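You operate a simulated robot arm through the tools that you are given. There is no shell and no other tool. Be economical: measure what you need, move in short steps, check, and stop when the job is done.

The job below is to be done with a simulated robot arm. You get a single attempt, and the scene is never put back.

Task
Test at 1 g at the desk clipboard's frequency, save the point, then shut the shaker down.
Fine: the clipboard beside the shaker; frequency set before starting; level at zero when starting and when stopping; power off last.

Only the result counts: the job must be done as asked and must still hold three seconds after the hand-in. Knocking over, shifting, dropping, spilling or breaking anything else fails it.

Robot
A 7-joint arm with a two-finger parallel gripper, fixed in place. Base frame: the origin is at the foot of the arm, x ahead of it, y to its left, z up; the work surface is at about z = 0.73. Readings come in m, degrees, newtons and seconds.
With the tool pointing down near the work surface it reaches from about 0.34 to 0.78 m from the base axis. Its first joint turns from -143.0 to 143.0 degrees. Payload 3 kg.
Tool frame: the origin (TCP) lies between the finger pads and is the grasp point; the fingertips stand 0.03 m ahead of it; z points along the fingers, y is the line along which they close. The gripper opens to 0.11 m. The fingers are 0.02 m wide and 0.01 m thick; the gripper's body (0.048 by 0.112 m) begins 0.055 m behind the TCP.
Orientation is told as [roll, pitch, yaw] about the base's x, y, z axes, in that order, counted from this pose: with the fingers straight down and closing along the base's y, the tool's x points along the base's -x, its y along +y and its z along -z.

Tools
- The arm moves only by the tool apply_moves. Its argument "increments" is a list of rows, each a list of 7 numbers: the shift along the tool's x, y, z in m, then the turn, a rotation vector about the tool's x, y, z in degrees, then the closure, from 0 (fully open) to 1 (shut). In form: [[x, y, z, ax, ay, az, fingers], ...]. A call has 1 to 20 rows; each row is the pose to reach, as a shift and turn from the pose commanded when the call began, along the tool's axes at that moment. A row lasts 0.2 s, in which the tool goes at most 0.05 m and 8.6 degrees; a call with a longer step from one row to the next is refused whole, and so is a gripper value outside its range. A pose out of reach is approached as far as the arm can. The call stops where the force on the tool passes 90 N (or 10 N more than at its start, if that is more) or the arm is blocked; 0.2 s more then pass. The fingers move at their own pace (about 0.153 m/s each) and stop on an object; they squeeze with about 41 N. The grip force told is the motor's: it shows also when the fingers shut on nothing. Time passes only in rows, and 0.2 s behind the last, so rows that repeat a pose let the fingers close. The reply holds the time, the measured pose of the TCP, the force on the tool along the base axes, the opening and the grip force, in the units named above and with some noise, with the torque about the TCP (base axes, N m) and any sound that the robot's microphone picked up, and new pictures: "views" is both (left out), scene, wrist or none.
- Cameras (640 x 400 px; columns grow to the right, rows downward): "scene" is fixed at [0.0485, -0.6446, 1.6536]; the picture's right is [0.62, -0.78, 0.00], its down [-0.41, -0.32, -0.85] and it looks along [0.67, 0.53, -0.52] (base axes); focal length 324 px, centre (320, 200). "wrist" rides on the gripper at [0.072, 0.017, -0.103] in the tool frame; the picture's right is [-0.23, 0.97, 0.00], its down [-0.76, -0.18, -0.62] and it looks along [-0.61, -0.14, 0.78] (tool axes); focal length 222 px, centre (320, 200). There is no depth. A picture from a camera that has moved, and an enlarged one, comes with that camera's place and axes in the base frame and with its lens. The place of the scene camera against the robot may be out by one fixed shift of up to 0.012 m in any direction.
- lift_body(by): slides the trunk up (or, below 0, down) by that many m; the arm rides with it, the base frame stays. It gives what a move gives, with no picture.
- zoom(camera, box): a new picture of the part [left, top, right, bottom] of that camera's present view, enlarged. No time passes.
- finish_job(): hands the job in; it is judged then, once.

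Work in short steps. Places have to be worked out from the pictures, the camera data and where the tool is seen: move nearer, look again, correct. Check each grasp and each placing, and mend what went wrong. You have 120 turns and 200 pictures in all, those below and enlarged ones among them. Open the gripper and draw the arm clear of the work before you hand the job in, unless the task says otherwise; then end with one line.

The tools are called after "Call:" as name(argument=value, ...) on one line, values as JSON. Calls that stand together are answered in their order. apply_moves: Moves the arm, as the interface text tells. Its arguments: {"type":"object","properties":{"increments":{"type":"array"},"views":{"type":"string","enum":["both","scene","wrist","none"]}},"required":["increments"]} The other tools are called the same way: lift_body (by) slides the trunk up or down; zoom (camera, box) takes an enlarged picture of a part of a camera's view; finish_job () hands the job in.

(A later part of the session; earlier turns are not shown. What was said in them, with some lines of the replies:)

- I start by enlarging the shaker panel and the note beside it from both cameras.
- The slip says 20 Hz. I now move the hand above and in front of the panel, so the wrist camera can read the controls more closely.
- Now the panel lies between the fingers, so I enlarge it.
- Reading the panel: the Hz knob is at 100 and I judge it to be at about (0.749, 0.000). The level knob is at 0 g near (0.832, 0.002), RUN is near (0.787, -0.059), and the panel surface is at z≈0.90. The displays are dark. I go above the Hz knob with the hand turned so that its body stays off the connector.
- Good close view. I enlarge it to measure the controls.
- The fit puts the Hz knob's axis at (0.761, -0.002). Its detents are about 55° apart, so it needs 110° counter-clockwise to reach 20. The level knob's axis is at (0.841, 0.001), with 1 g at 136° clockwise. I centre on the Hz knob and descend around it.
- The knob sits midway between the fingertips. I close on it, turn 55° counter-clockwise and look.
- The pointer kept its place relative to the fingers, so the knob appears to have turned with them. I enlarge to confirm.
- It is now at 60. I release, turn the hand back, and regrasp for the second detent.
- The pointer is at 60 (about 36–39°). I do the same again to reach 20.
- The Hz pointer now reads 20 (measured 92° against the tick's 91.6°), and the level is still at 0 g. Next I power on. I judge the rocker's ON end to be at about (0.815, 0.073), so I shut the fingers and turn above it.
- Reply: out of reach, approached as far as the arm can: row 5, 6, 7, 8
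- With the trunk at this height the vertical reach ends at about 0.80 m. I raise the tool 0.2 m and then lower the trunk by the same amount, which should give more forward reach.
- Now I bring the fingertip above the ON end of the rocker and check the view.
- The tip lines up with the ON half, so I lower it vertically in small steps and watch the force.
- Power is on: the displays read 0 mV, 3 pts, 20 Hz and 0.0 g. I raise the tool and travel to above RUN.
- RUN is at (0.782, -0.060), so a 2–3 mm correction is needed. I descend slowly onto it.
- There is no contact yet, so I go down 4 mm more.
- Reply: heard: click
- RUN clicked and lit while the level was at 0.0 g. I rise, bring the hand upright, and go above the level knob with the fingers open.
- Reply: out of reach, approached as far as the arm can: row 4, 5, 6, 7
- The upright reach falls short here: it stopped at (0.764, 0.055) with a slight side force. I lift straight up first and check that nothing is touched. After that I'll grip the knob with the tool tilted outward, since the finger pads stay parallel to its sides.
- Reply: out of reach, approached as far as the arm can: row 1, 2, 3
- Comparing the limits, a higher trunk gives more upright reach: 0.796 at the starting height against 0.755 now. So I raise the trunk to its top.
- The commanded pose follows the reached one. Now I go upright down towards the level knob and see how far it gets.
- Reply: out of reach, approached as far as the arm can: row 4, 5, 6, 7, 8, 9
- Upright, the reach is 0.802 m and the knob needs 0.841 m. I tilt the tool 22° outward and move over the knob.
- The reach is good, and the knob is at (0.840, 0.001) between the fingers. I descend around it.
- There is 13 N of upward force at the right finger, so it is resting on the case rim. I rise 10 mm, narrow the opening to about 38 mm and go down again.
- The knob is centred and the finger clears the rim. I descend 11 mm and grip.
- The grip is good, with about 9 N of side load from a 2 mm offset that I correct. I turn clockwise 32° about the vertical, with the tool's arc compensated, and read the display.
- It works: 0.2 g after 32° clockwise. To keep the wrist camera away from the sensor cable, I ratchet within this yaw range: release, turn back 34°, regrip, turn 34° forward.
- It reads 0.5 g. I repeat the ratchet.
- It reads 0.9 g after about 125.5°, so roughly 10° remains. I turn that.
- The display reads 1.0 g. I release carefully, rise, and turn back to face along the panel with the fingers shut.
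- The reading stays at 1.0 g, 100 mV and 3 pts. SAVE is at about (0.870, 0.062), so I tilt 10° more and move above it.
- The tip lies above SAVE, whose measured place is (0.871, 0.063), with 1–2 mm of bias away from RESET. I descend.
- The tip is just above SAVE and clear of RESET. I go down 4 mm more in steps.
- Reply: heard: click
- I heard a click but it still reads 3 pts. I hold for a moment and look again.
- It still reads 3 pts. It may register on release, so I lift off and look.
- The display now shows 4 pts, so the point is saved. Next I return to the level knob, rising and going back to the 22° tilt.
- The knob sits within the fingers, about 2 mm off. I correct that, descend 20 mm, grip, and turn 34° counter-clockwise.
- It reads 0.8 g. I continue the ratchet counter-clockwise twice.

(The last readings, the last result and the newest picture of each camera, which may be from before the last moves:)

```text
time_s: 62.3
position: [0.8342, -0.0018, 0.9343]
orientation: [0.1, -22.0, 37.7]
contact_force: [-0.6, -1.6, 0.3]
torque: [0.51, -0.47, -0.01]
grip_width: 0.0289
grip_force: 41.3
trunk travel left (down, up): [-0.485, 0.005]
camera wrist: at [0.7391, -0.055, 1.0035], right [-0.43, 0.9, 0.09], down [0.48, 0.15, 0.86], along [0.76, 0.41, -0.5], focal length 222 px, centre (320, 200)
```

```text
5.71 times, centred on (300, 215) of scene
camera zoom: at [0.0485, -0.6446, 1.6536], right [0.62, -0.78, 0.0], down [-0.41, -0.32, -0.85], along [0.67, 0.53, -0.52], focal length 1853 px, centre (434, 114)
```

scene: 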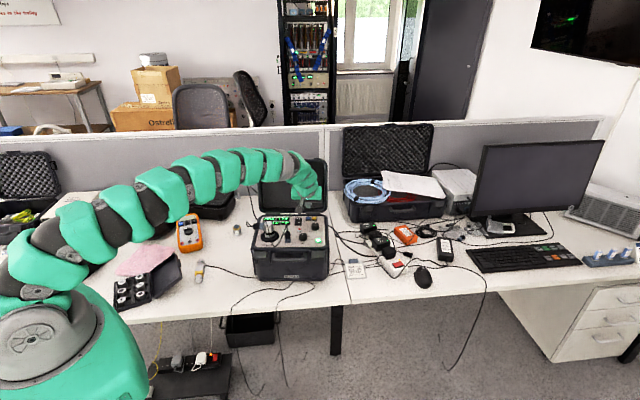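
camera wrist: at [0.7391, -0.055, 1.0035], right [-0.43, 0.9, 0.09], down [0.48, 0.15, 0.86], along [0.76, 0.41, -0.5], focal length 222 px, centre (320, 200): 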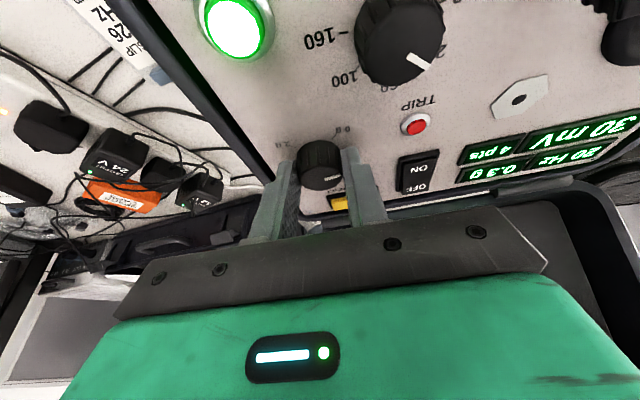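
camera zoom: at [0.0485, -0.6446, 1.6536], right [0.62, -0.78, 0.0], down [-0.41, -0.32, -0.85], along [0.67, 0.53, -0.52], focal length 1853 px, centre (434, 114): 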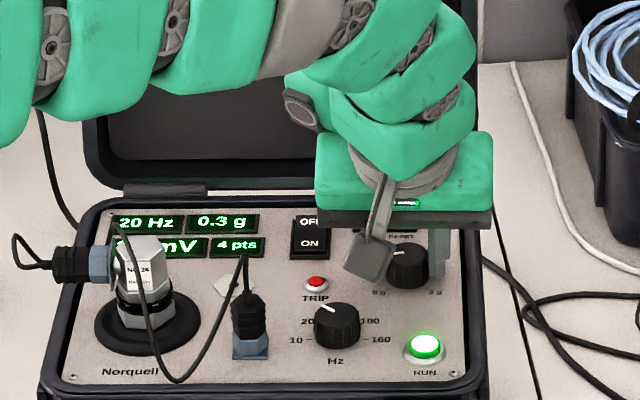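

It reads 0.3 g. One more ratchet of about 37° takes it to the zero stop.

Call:
apply_moves(increments=[[0, 0, 0, 0, 0, 0, 0.65], [0, 0, 0, 0, 0, 0, 0.65], [-0.0001, 0.0014, 0, 3.19, 0, 7.88, 0.65], [-0.0004, 0.0027, 0.0002, 6.375, 0, 15.76, 0.65], [-0.0008, 0.004, 0.0003, 9.56, 0, 23.64, 0.65], [-0.0015, 0.0053, 0.0006, 12.75, 0, 31.52, 0.65], [-0.0015, 0.0053, 0.0006, 12.75, 0, 31.52, 0.9], [-0.0015, 0.0053, 0.0006, 12.75, 0, 31.52, 0.9], [-0.0008, 0.004, 0.0003, 9.56, 0, 23.64, 0.9], [-0.0004, 0.0027, 0.0002, 6.375, 0, 15.76, 0.9], [-0.0001, 0.0014, 0, 3.19, 0, 7.88, 0.9], [0, 0, 0, 0, 0, 0, 0.9], [0, -0.0005, 0, -1.1, 0, -2.8, 0.9], [0, -0.0005, 0, -1.1, 0, -2.8, 0.9]], views="wrist")

Call:
zoom(camera="scene", box=[260, 180, 340, 250])

Call:
zoom(camera="wrist", box=[440, 80, 640, 200])

```text
time_s: 65.3
position: [0.8343, -0.0024, 0.9356]
orientation: [0.1, -22.0, 40.7]
contact_force: [0.1, -1.3, 0.5]
torque: [0.16, -0.11, -0.42]
grip_width: 0.0293
grip_force: 40.8
trunk travel left (down, up): [-0.485, 0.005]
camera wrist: at [0.7419, -0.0604, 1.0035], right [-0.48, 0.88, 0.09], down [0.48, 0.17, 0.86], along [0.74, 0.45, -0.5], focal length 222 px, centre (320, 200)
```

wrist: 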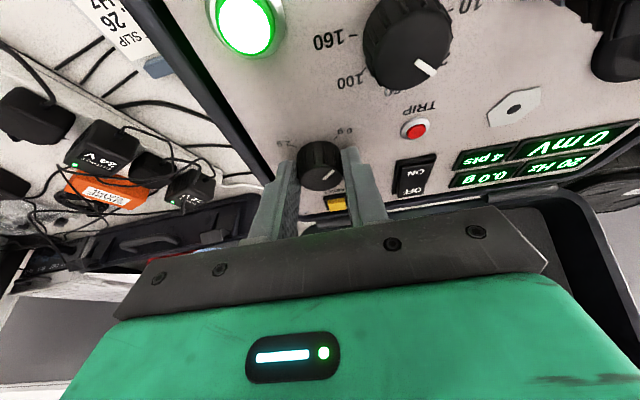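

```text
5.71 times, centred on (300, 215) of scene
camera zoom: at [0.0485, -0.6446, 1.6536], right [0.62, -0.78, 0.0], down [-0.41, -0.32, -0.85], along [0.67, 0.53, -0.52], focal length 1853 px, centre (434, 114)
```

zoom: 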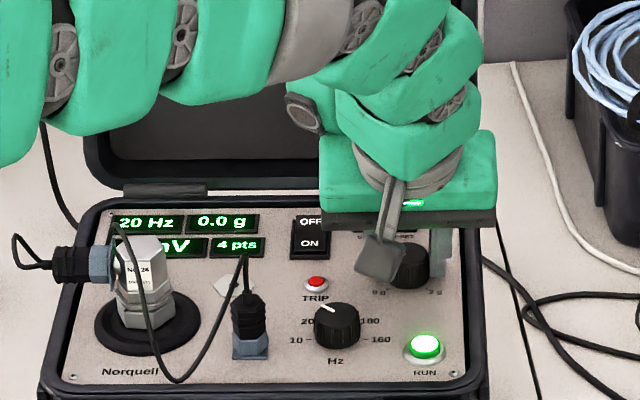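

```text
3.20 times, centred on (540, 140) of wrist
camera zoom: at [0.7419, -0.0604, 1.0035], right [-0.48, 0.88, 0.09], down [0.48, 0.17, 0.86], along [0.74, 0.45, -0.5], focal length 711 px, centre (-384, 392)
```

zoom: 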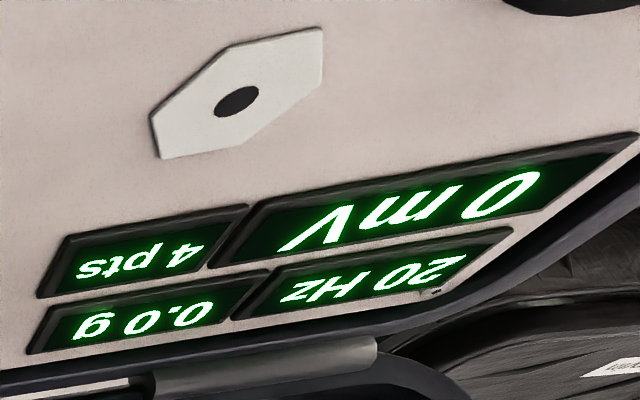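

Level is 0.0 g and 0 mV, at the stop. I release, rise, shut the fingers and go above RUN to stop it.

Call:
apply_moves(increments=[[0, 0, 0, 0, 0, 0, 0.65], [0, 0, 0, 0, 0, 0, 0.65], [-0.011, 0, -0.028, 0, 0, 0, 0.65], [-0.0225, 0, -0.0556, 0, 0, 0, 0.7], [0.003, -0.003, -0.066, 0, 0, 0, 1], [0.028, -0.006, -0.076, 0, 0, 0, 1], [0.0511, -0.009, -0.0854, 0, 0, 0, 1], [0.0623, -0.009, -0.0576, 0, 0, 0, 1], [0.0623, -0.009, -0.0576, 0, 0, 0, 1]], views="both")

Call:
zoom(camera="wrist", box=[220, 60, 420, 200])

Call:
zoom(camera="scene", box=[260, 180, 340, 250])

```text
time_s: 67.3
position: [0.7774, -0.0606, 0.9648]
orientation: [0.1, -22.0, 40.5]
contact_force: [-0.4, 0.2, 1.2]
torque: [0.02, 0.05, 0.0]
grip_width: 0.0
grip_force: 38.0
trunk travel left (down, up): [-0.485, 0.005]
camera wrist: at [0.6874, -0.1182, 1.0329], right [-0.47, 0.88, 0.09], down [0.48, 0.17, 0.86], along [0.74, 0.45, -0.5], focal length 222 px, centre (320, 200)
```

scene: 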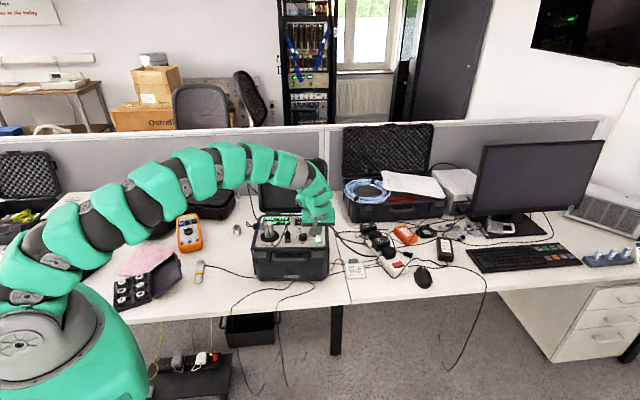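
wrist: 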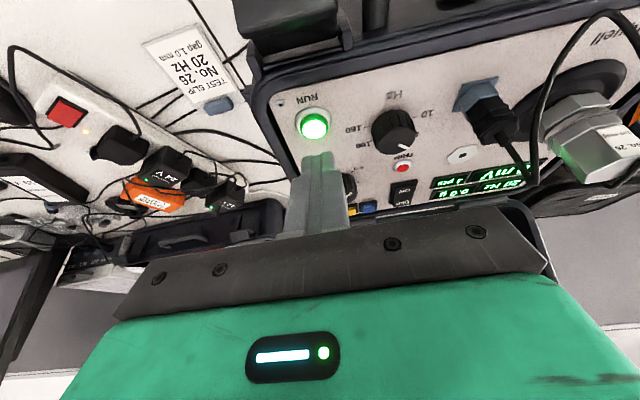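

```text
2.86 times, centred on (320, 130) of wrist
camera zoom: at [0.6874, -0.1182, 1.0329], right [-0.47, 0.88, 0.09], down [0.48, 0.17, 0.86], along [0.74, 0.45, -0.5], focal length 635 px, centre (320, 400)
```

zoom: 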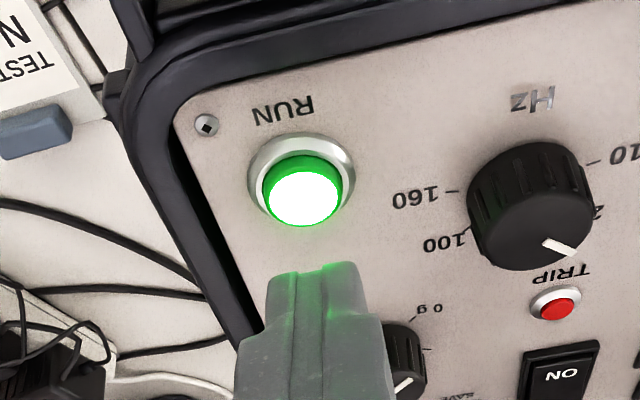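

```text
5.71 times, centred on (300, 215) of scene
camera zoom: at [0.0485, -0.6446, 1.6536], right [0.62, -0.78, 0.0], down [-0.41, -0.32, -0.85], along [0.67, 0.53, -0.52], focal length 1853 px, centre (434, 114)
```

zoom: 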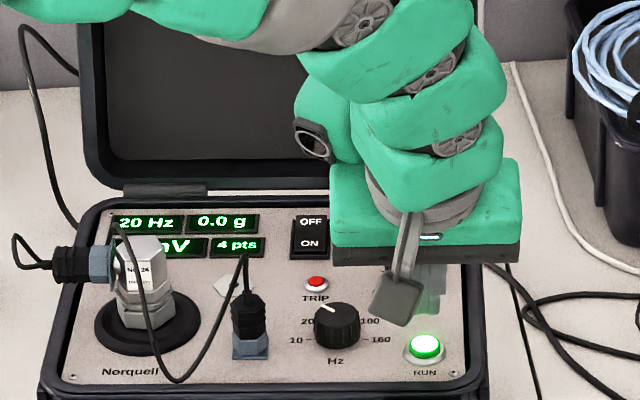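

RUN is still lit and the tip is almost above it. I press down to the depth where it clicked before.

Call:
apply_moves(increments=[[0.0025, -0.0015, 0.011, 0, 0, 0, 1], [0.0066, -0.0015, 0.0218, 0, 0, 0, 1], [0.0075, -0.0015, 0.0241, 0, 0, 0, 1], [0.0085, -0.0015, 0.0264, 0, 0, 0, 1]], views="wrist")

```text
time_s: 68.3
position: [0.7803, -0.0611, 0.9391]
orientation: [0.0, -22.0, 40.7]
contact_force: [0.6, -1.2, 4.2]
torque: [-0.03, -0.07, -0.02]
grip_width: 0.0
grip_force: 37.5
trunk travel left (down, up): [-0.485, 0.005]
heard: click
camera wrist: at [0.6901, -0.1182, 1.0065], right [-0.47, 0.88, 0.08], down [0.47, 0.17, 0.86], along [0.74, 0.45, -0.5], focal length 222 px, centre (320, 200)
```

wrist: 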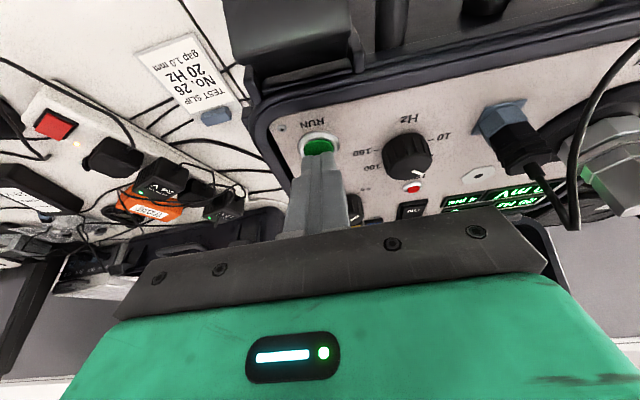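

RUN clicked and went dark with the level at 0. I rise, tilt a bit more, and go above the rocker's OFF end, at about (0.840, 0.092).

Call:
apply_moves(increments=[[-0.011, 0, -0.028, 0, 0, 0, 1], [-0.0225, 0, -0.0556, 0, 0, 0, 1], [-0.052, 0.018, -0.0436, 0, 0, 0, 1], [-0.085, 0.037, -0.0306, 0, -4, 0, 1], [-0.118, 0.057, -0.0176, 0, -8, 0, 1], [-0.151, 0.0772, -0.0036, 0, -8, 0, 1], [-0.151, 0.0772, -0.0036, 0, -8, 0, 1]], views="both")

Call:
zoom(camera="wrist", box=[220, 60, 420, 200])

Call:
zoom(camera="scene", box=[260, 180, 340, 250])

```text
time_s: 69.9
position: [0.8367, 0.0887, 0.9983]
orientation: [0.0, -30.0, 40.6]
contact_force: [0.3, -0.1, -0.9]
torque: [0.0, 0.04, -0.03]
grip_width: 0.0001
grip_force: 38.4
trunk travel left (down, up): [-0.485, 0.005]
camera wrist: at [0.7391, 0.0254, 1.0505], right [-0.49, 0.87, 0.11], down [0.38, 0.09, 0.92], along [0.79, 0.49, -0.37], focal length 222 px, centre (320, 200)
```

scene: 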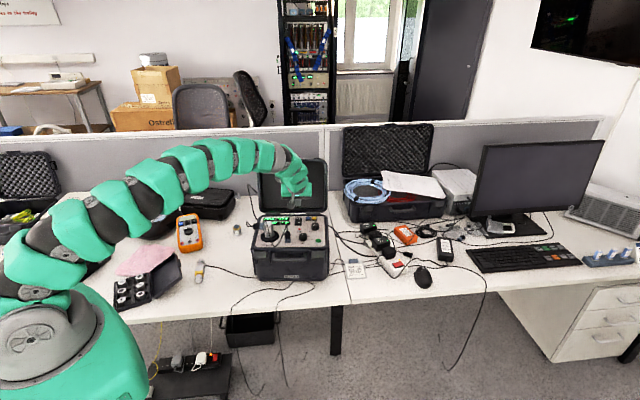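
wrist: 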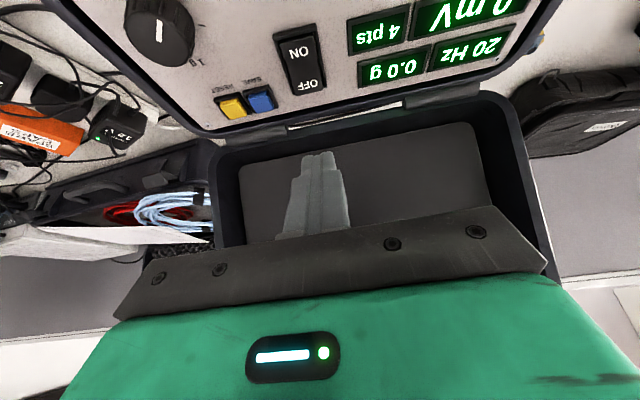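

```text
2.86 times, centred on (320, 130) of wrist
camera zoom: at [0.7391, 0.0254, 1.0505], right [-0.49, 0.87, 0.11], down [0.38, 0.09, 0.92], along [0.79, 0.49, -0.37], focal length 635 px, centre (320, 400)
```

zoom: 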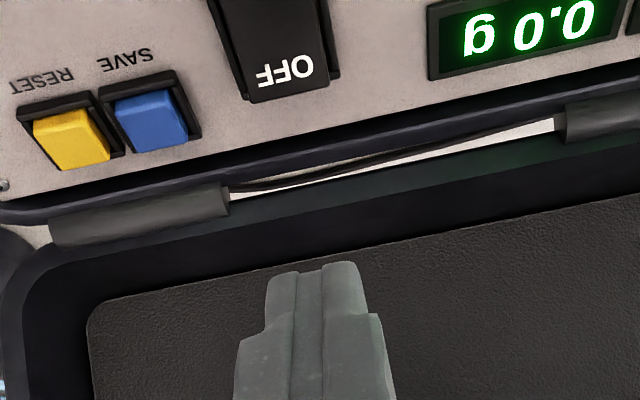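

```text
5.71 times, centred on (300, 215) of scene
camera zoom: at [0.0485, -0.6446, 1.6536], right [0.62, -0.78, 0.0], down [-0.41, -0.32, -0.85], along [0.67, 0.53, -0.52], focal length 1853 px, centre (434, 114)
```

zoom: 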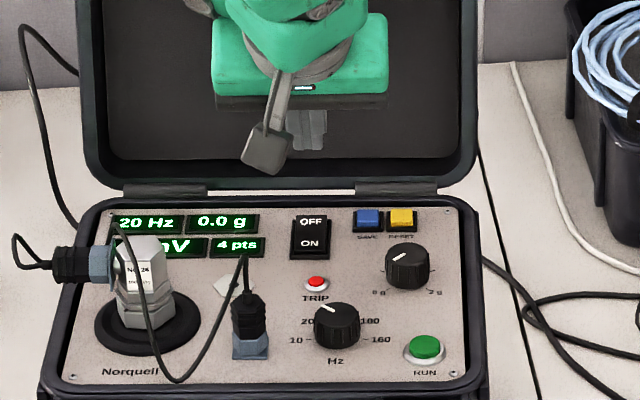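

The tip is in line with the OFF end, and the level shows 0.0 g with RUN dark. I press down.

Call:
apply_moves(increments=[[0.012, 0, 0.021, 0, 0, 0, 1], [0.022, 0, 0.038, 0, 0, 0, 1], [0.025, 0, 0.0433, 0, 0, 0, 1], [0.027, 0, 0.0468, 0, 0, 0, 1], [0.0285, 0, 0.0494, 0, 0, 0, 1]], views="both")

Call:
zoom(camera="scene", box=[260, 180, 340, 250])

```text
time_s: 71.1
position: [0.8354, 0.0878, 0.9399]
orientation: [0.0, -30.0, 40.7]
contact_force: [0.0, 0.0, 0.1]
torque: [-0.01, 0.04, 0.02]
grip_width: 0.0
grip_force: 37.5
trunk travel left (down, up): [-0.485, 0.005]
camera wrist: at [0.7387, 0.0252, 0.993], right [-0.48, 0.87, 0.11], down [0.38, 0.09, 0.92], along [0.79, 0.49, -0.37], focal length 222 px, centre (320, 200)
```

scene: 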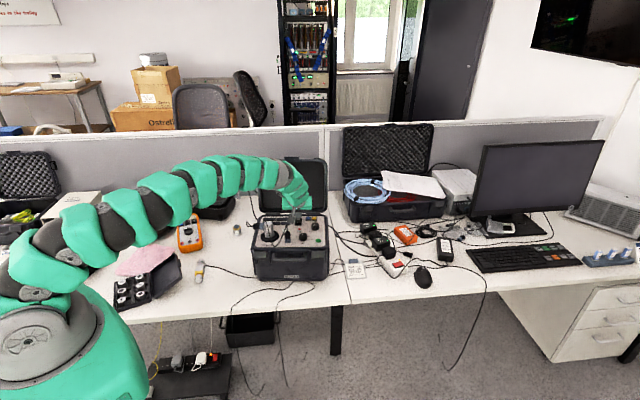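
wrist: 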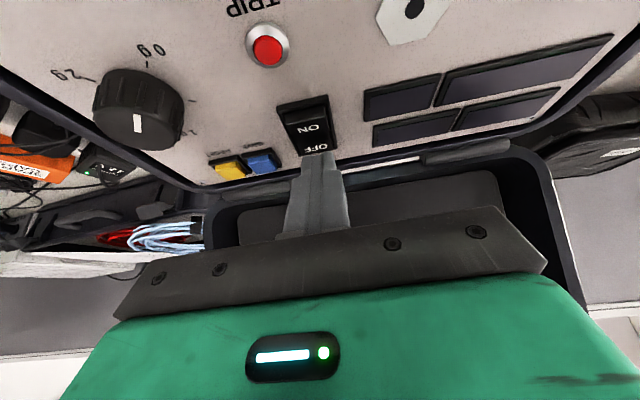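

```text
5.71 times, centred on (300, 215) of scene
camera zoom: at [0.0485, -0.6446, 1.6536], right [0.62, -0.78, 0.0], down [-0.41, -0.32, -0.85], along [0.67, 0.53, -0.52], focal length 1853 px, centre (434, 114)
```

zoom: 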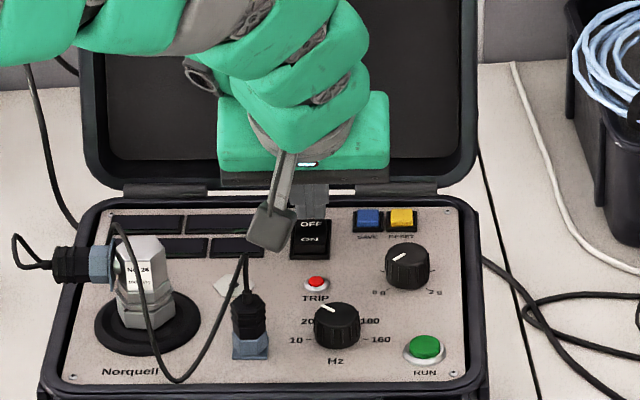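

Power is off and the displays are dark. I lift straight up, draw back and open the gripper.

Call:
apply_moves(increments=[[-0.015, 0, -0.026, 0, 0, 0, 1], [-0.035, 0, -0.061, 0, 0, 0, 1], [-0.055, 0, -0.0953, 0, 0, 0, 1], [-0.075, 0, -0.13, 0, 0, 0, 1], [-0.05, 0, -0.16, 0, 0, 0, 0.6], [-0.015, 0, -0.18, 0, 0, 0, 0], [0.02, 0, -0.2, 0, 0, 0, 0], [0.02, 0, -0.2, 0, 0, 0, 0], [0.02, 0, -0.2, 0, 0, 0, 0]], views="both")

Call:
zoom(camera="scene", box=[240, 180, 360, 285])

```text
time_s: 73.1
position: [0.7478, 0.0125, 1.1047]
orientation: [0.0, -30.1, 40.6]
contact_force: [-1.0, 0.4, -0.7]
torque: [0.0, 0.03, 0.03]
grip_width: 0.1098
grip_force: 0.1
trunk travel left (down, up): [-0.485, 0.005]
camera wrist: at [0.6492, -0.0514, 1.1568], right [-0.49, 0.87, 0.11], down [0.38, 0.09, 0.92], along [0.79, 0.49, -0.37], focal length 222 px, centre (320, 200)
```

scene: 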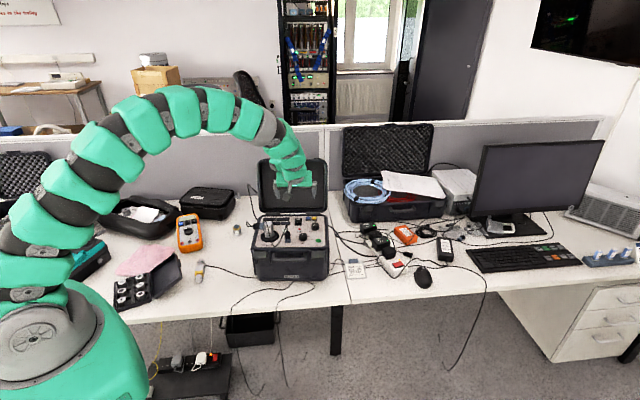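
wrist: 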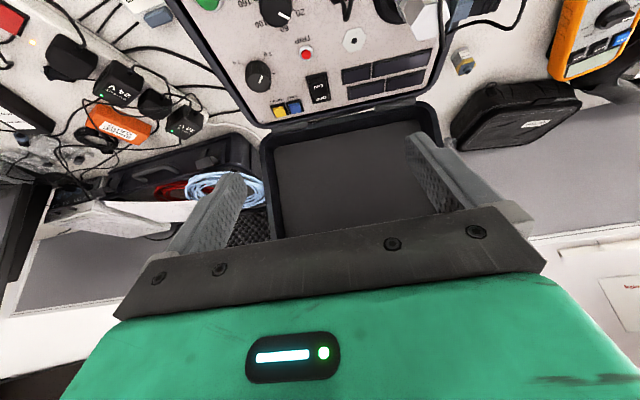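

```text
3.81 times, centred on (300, 232) of scene
camera zoom: at [0.0485, -0.6446, 1.6536], right [0.62, -0.78, 0.0], down [-0.41, -0.32, -0.85], along [0.67, 0.53, -0.52], focal length 1235 px, centre (396, 76)
```

zoom: 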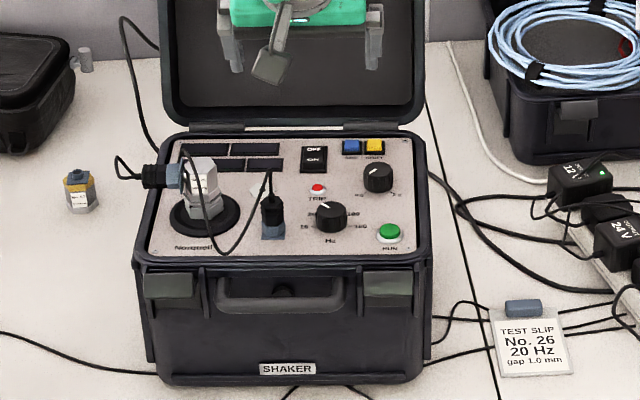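

The panel is dark, RUN is off, the level is at 0, nothing else has moved, and the arm is clear. I hand the job in.

Call:
finish_job()

```text
The job is handed in.
```

I ran the test at 20 Hz, the frequency on the clipboard, and 1.0 g, and saved the point (the display went from 3 to 4 pts). I then returned the level to zero, stopped the shaker and switched the power off last.
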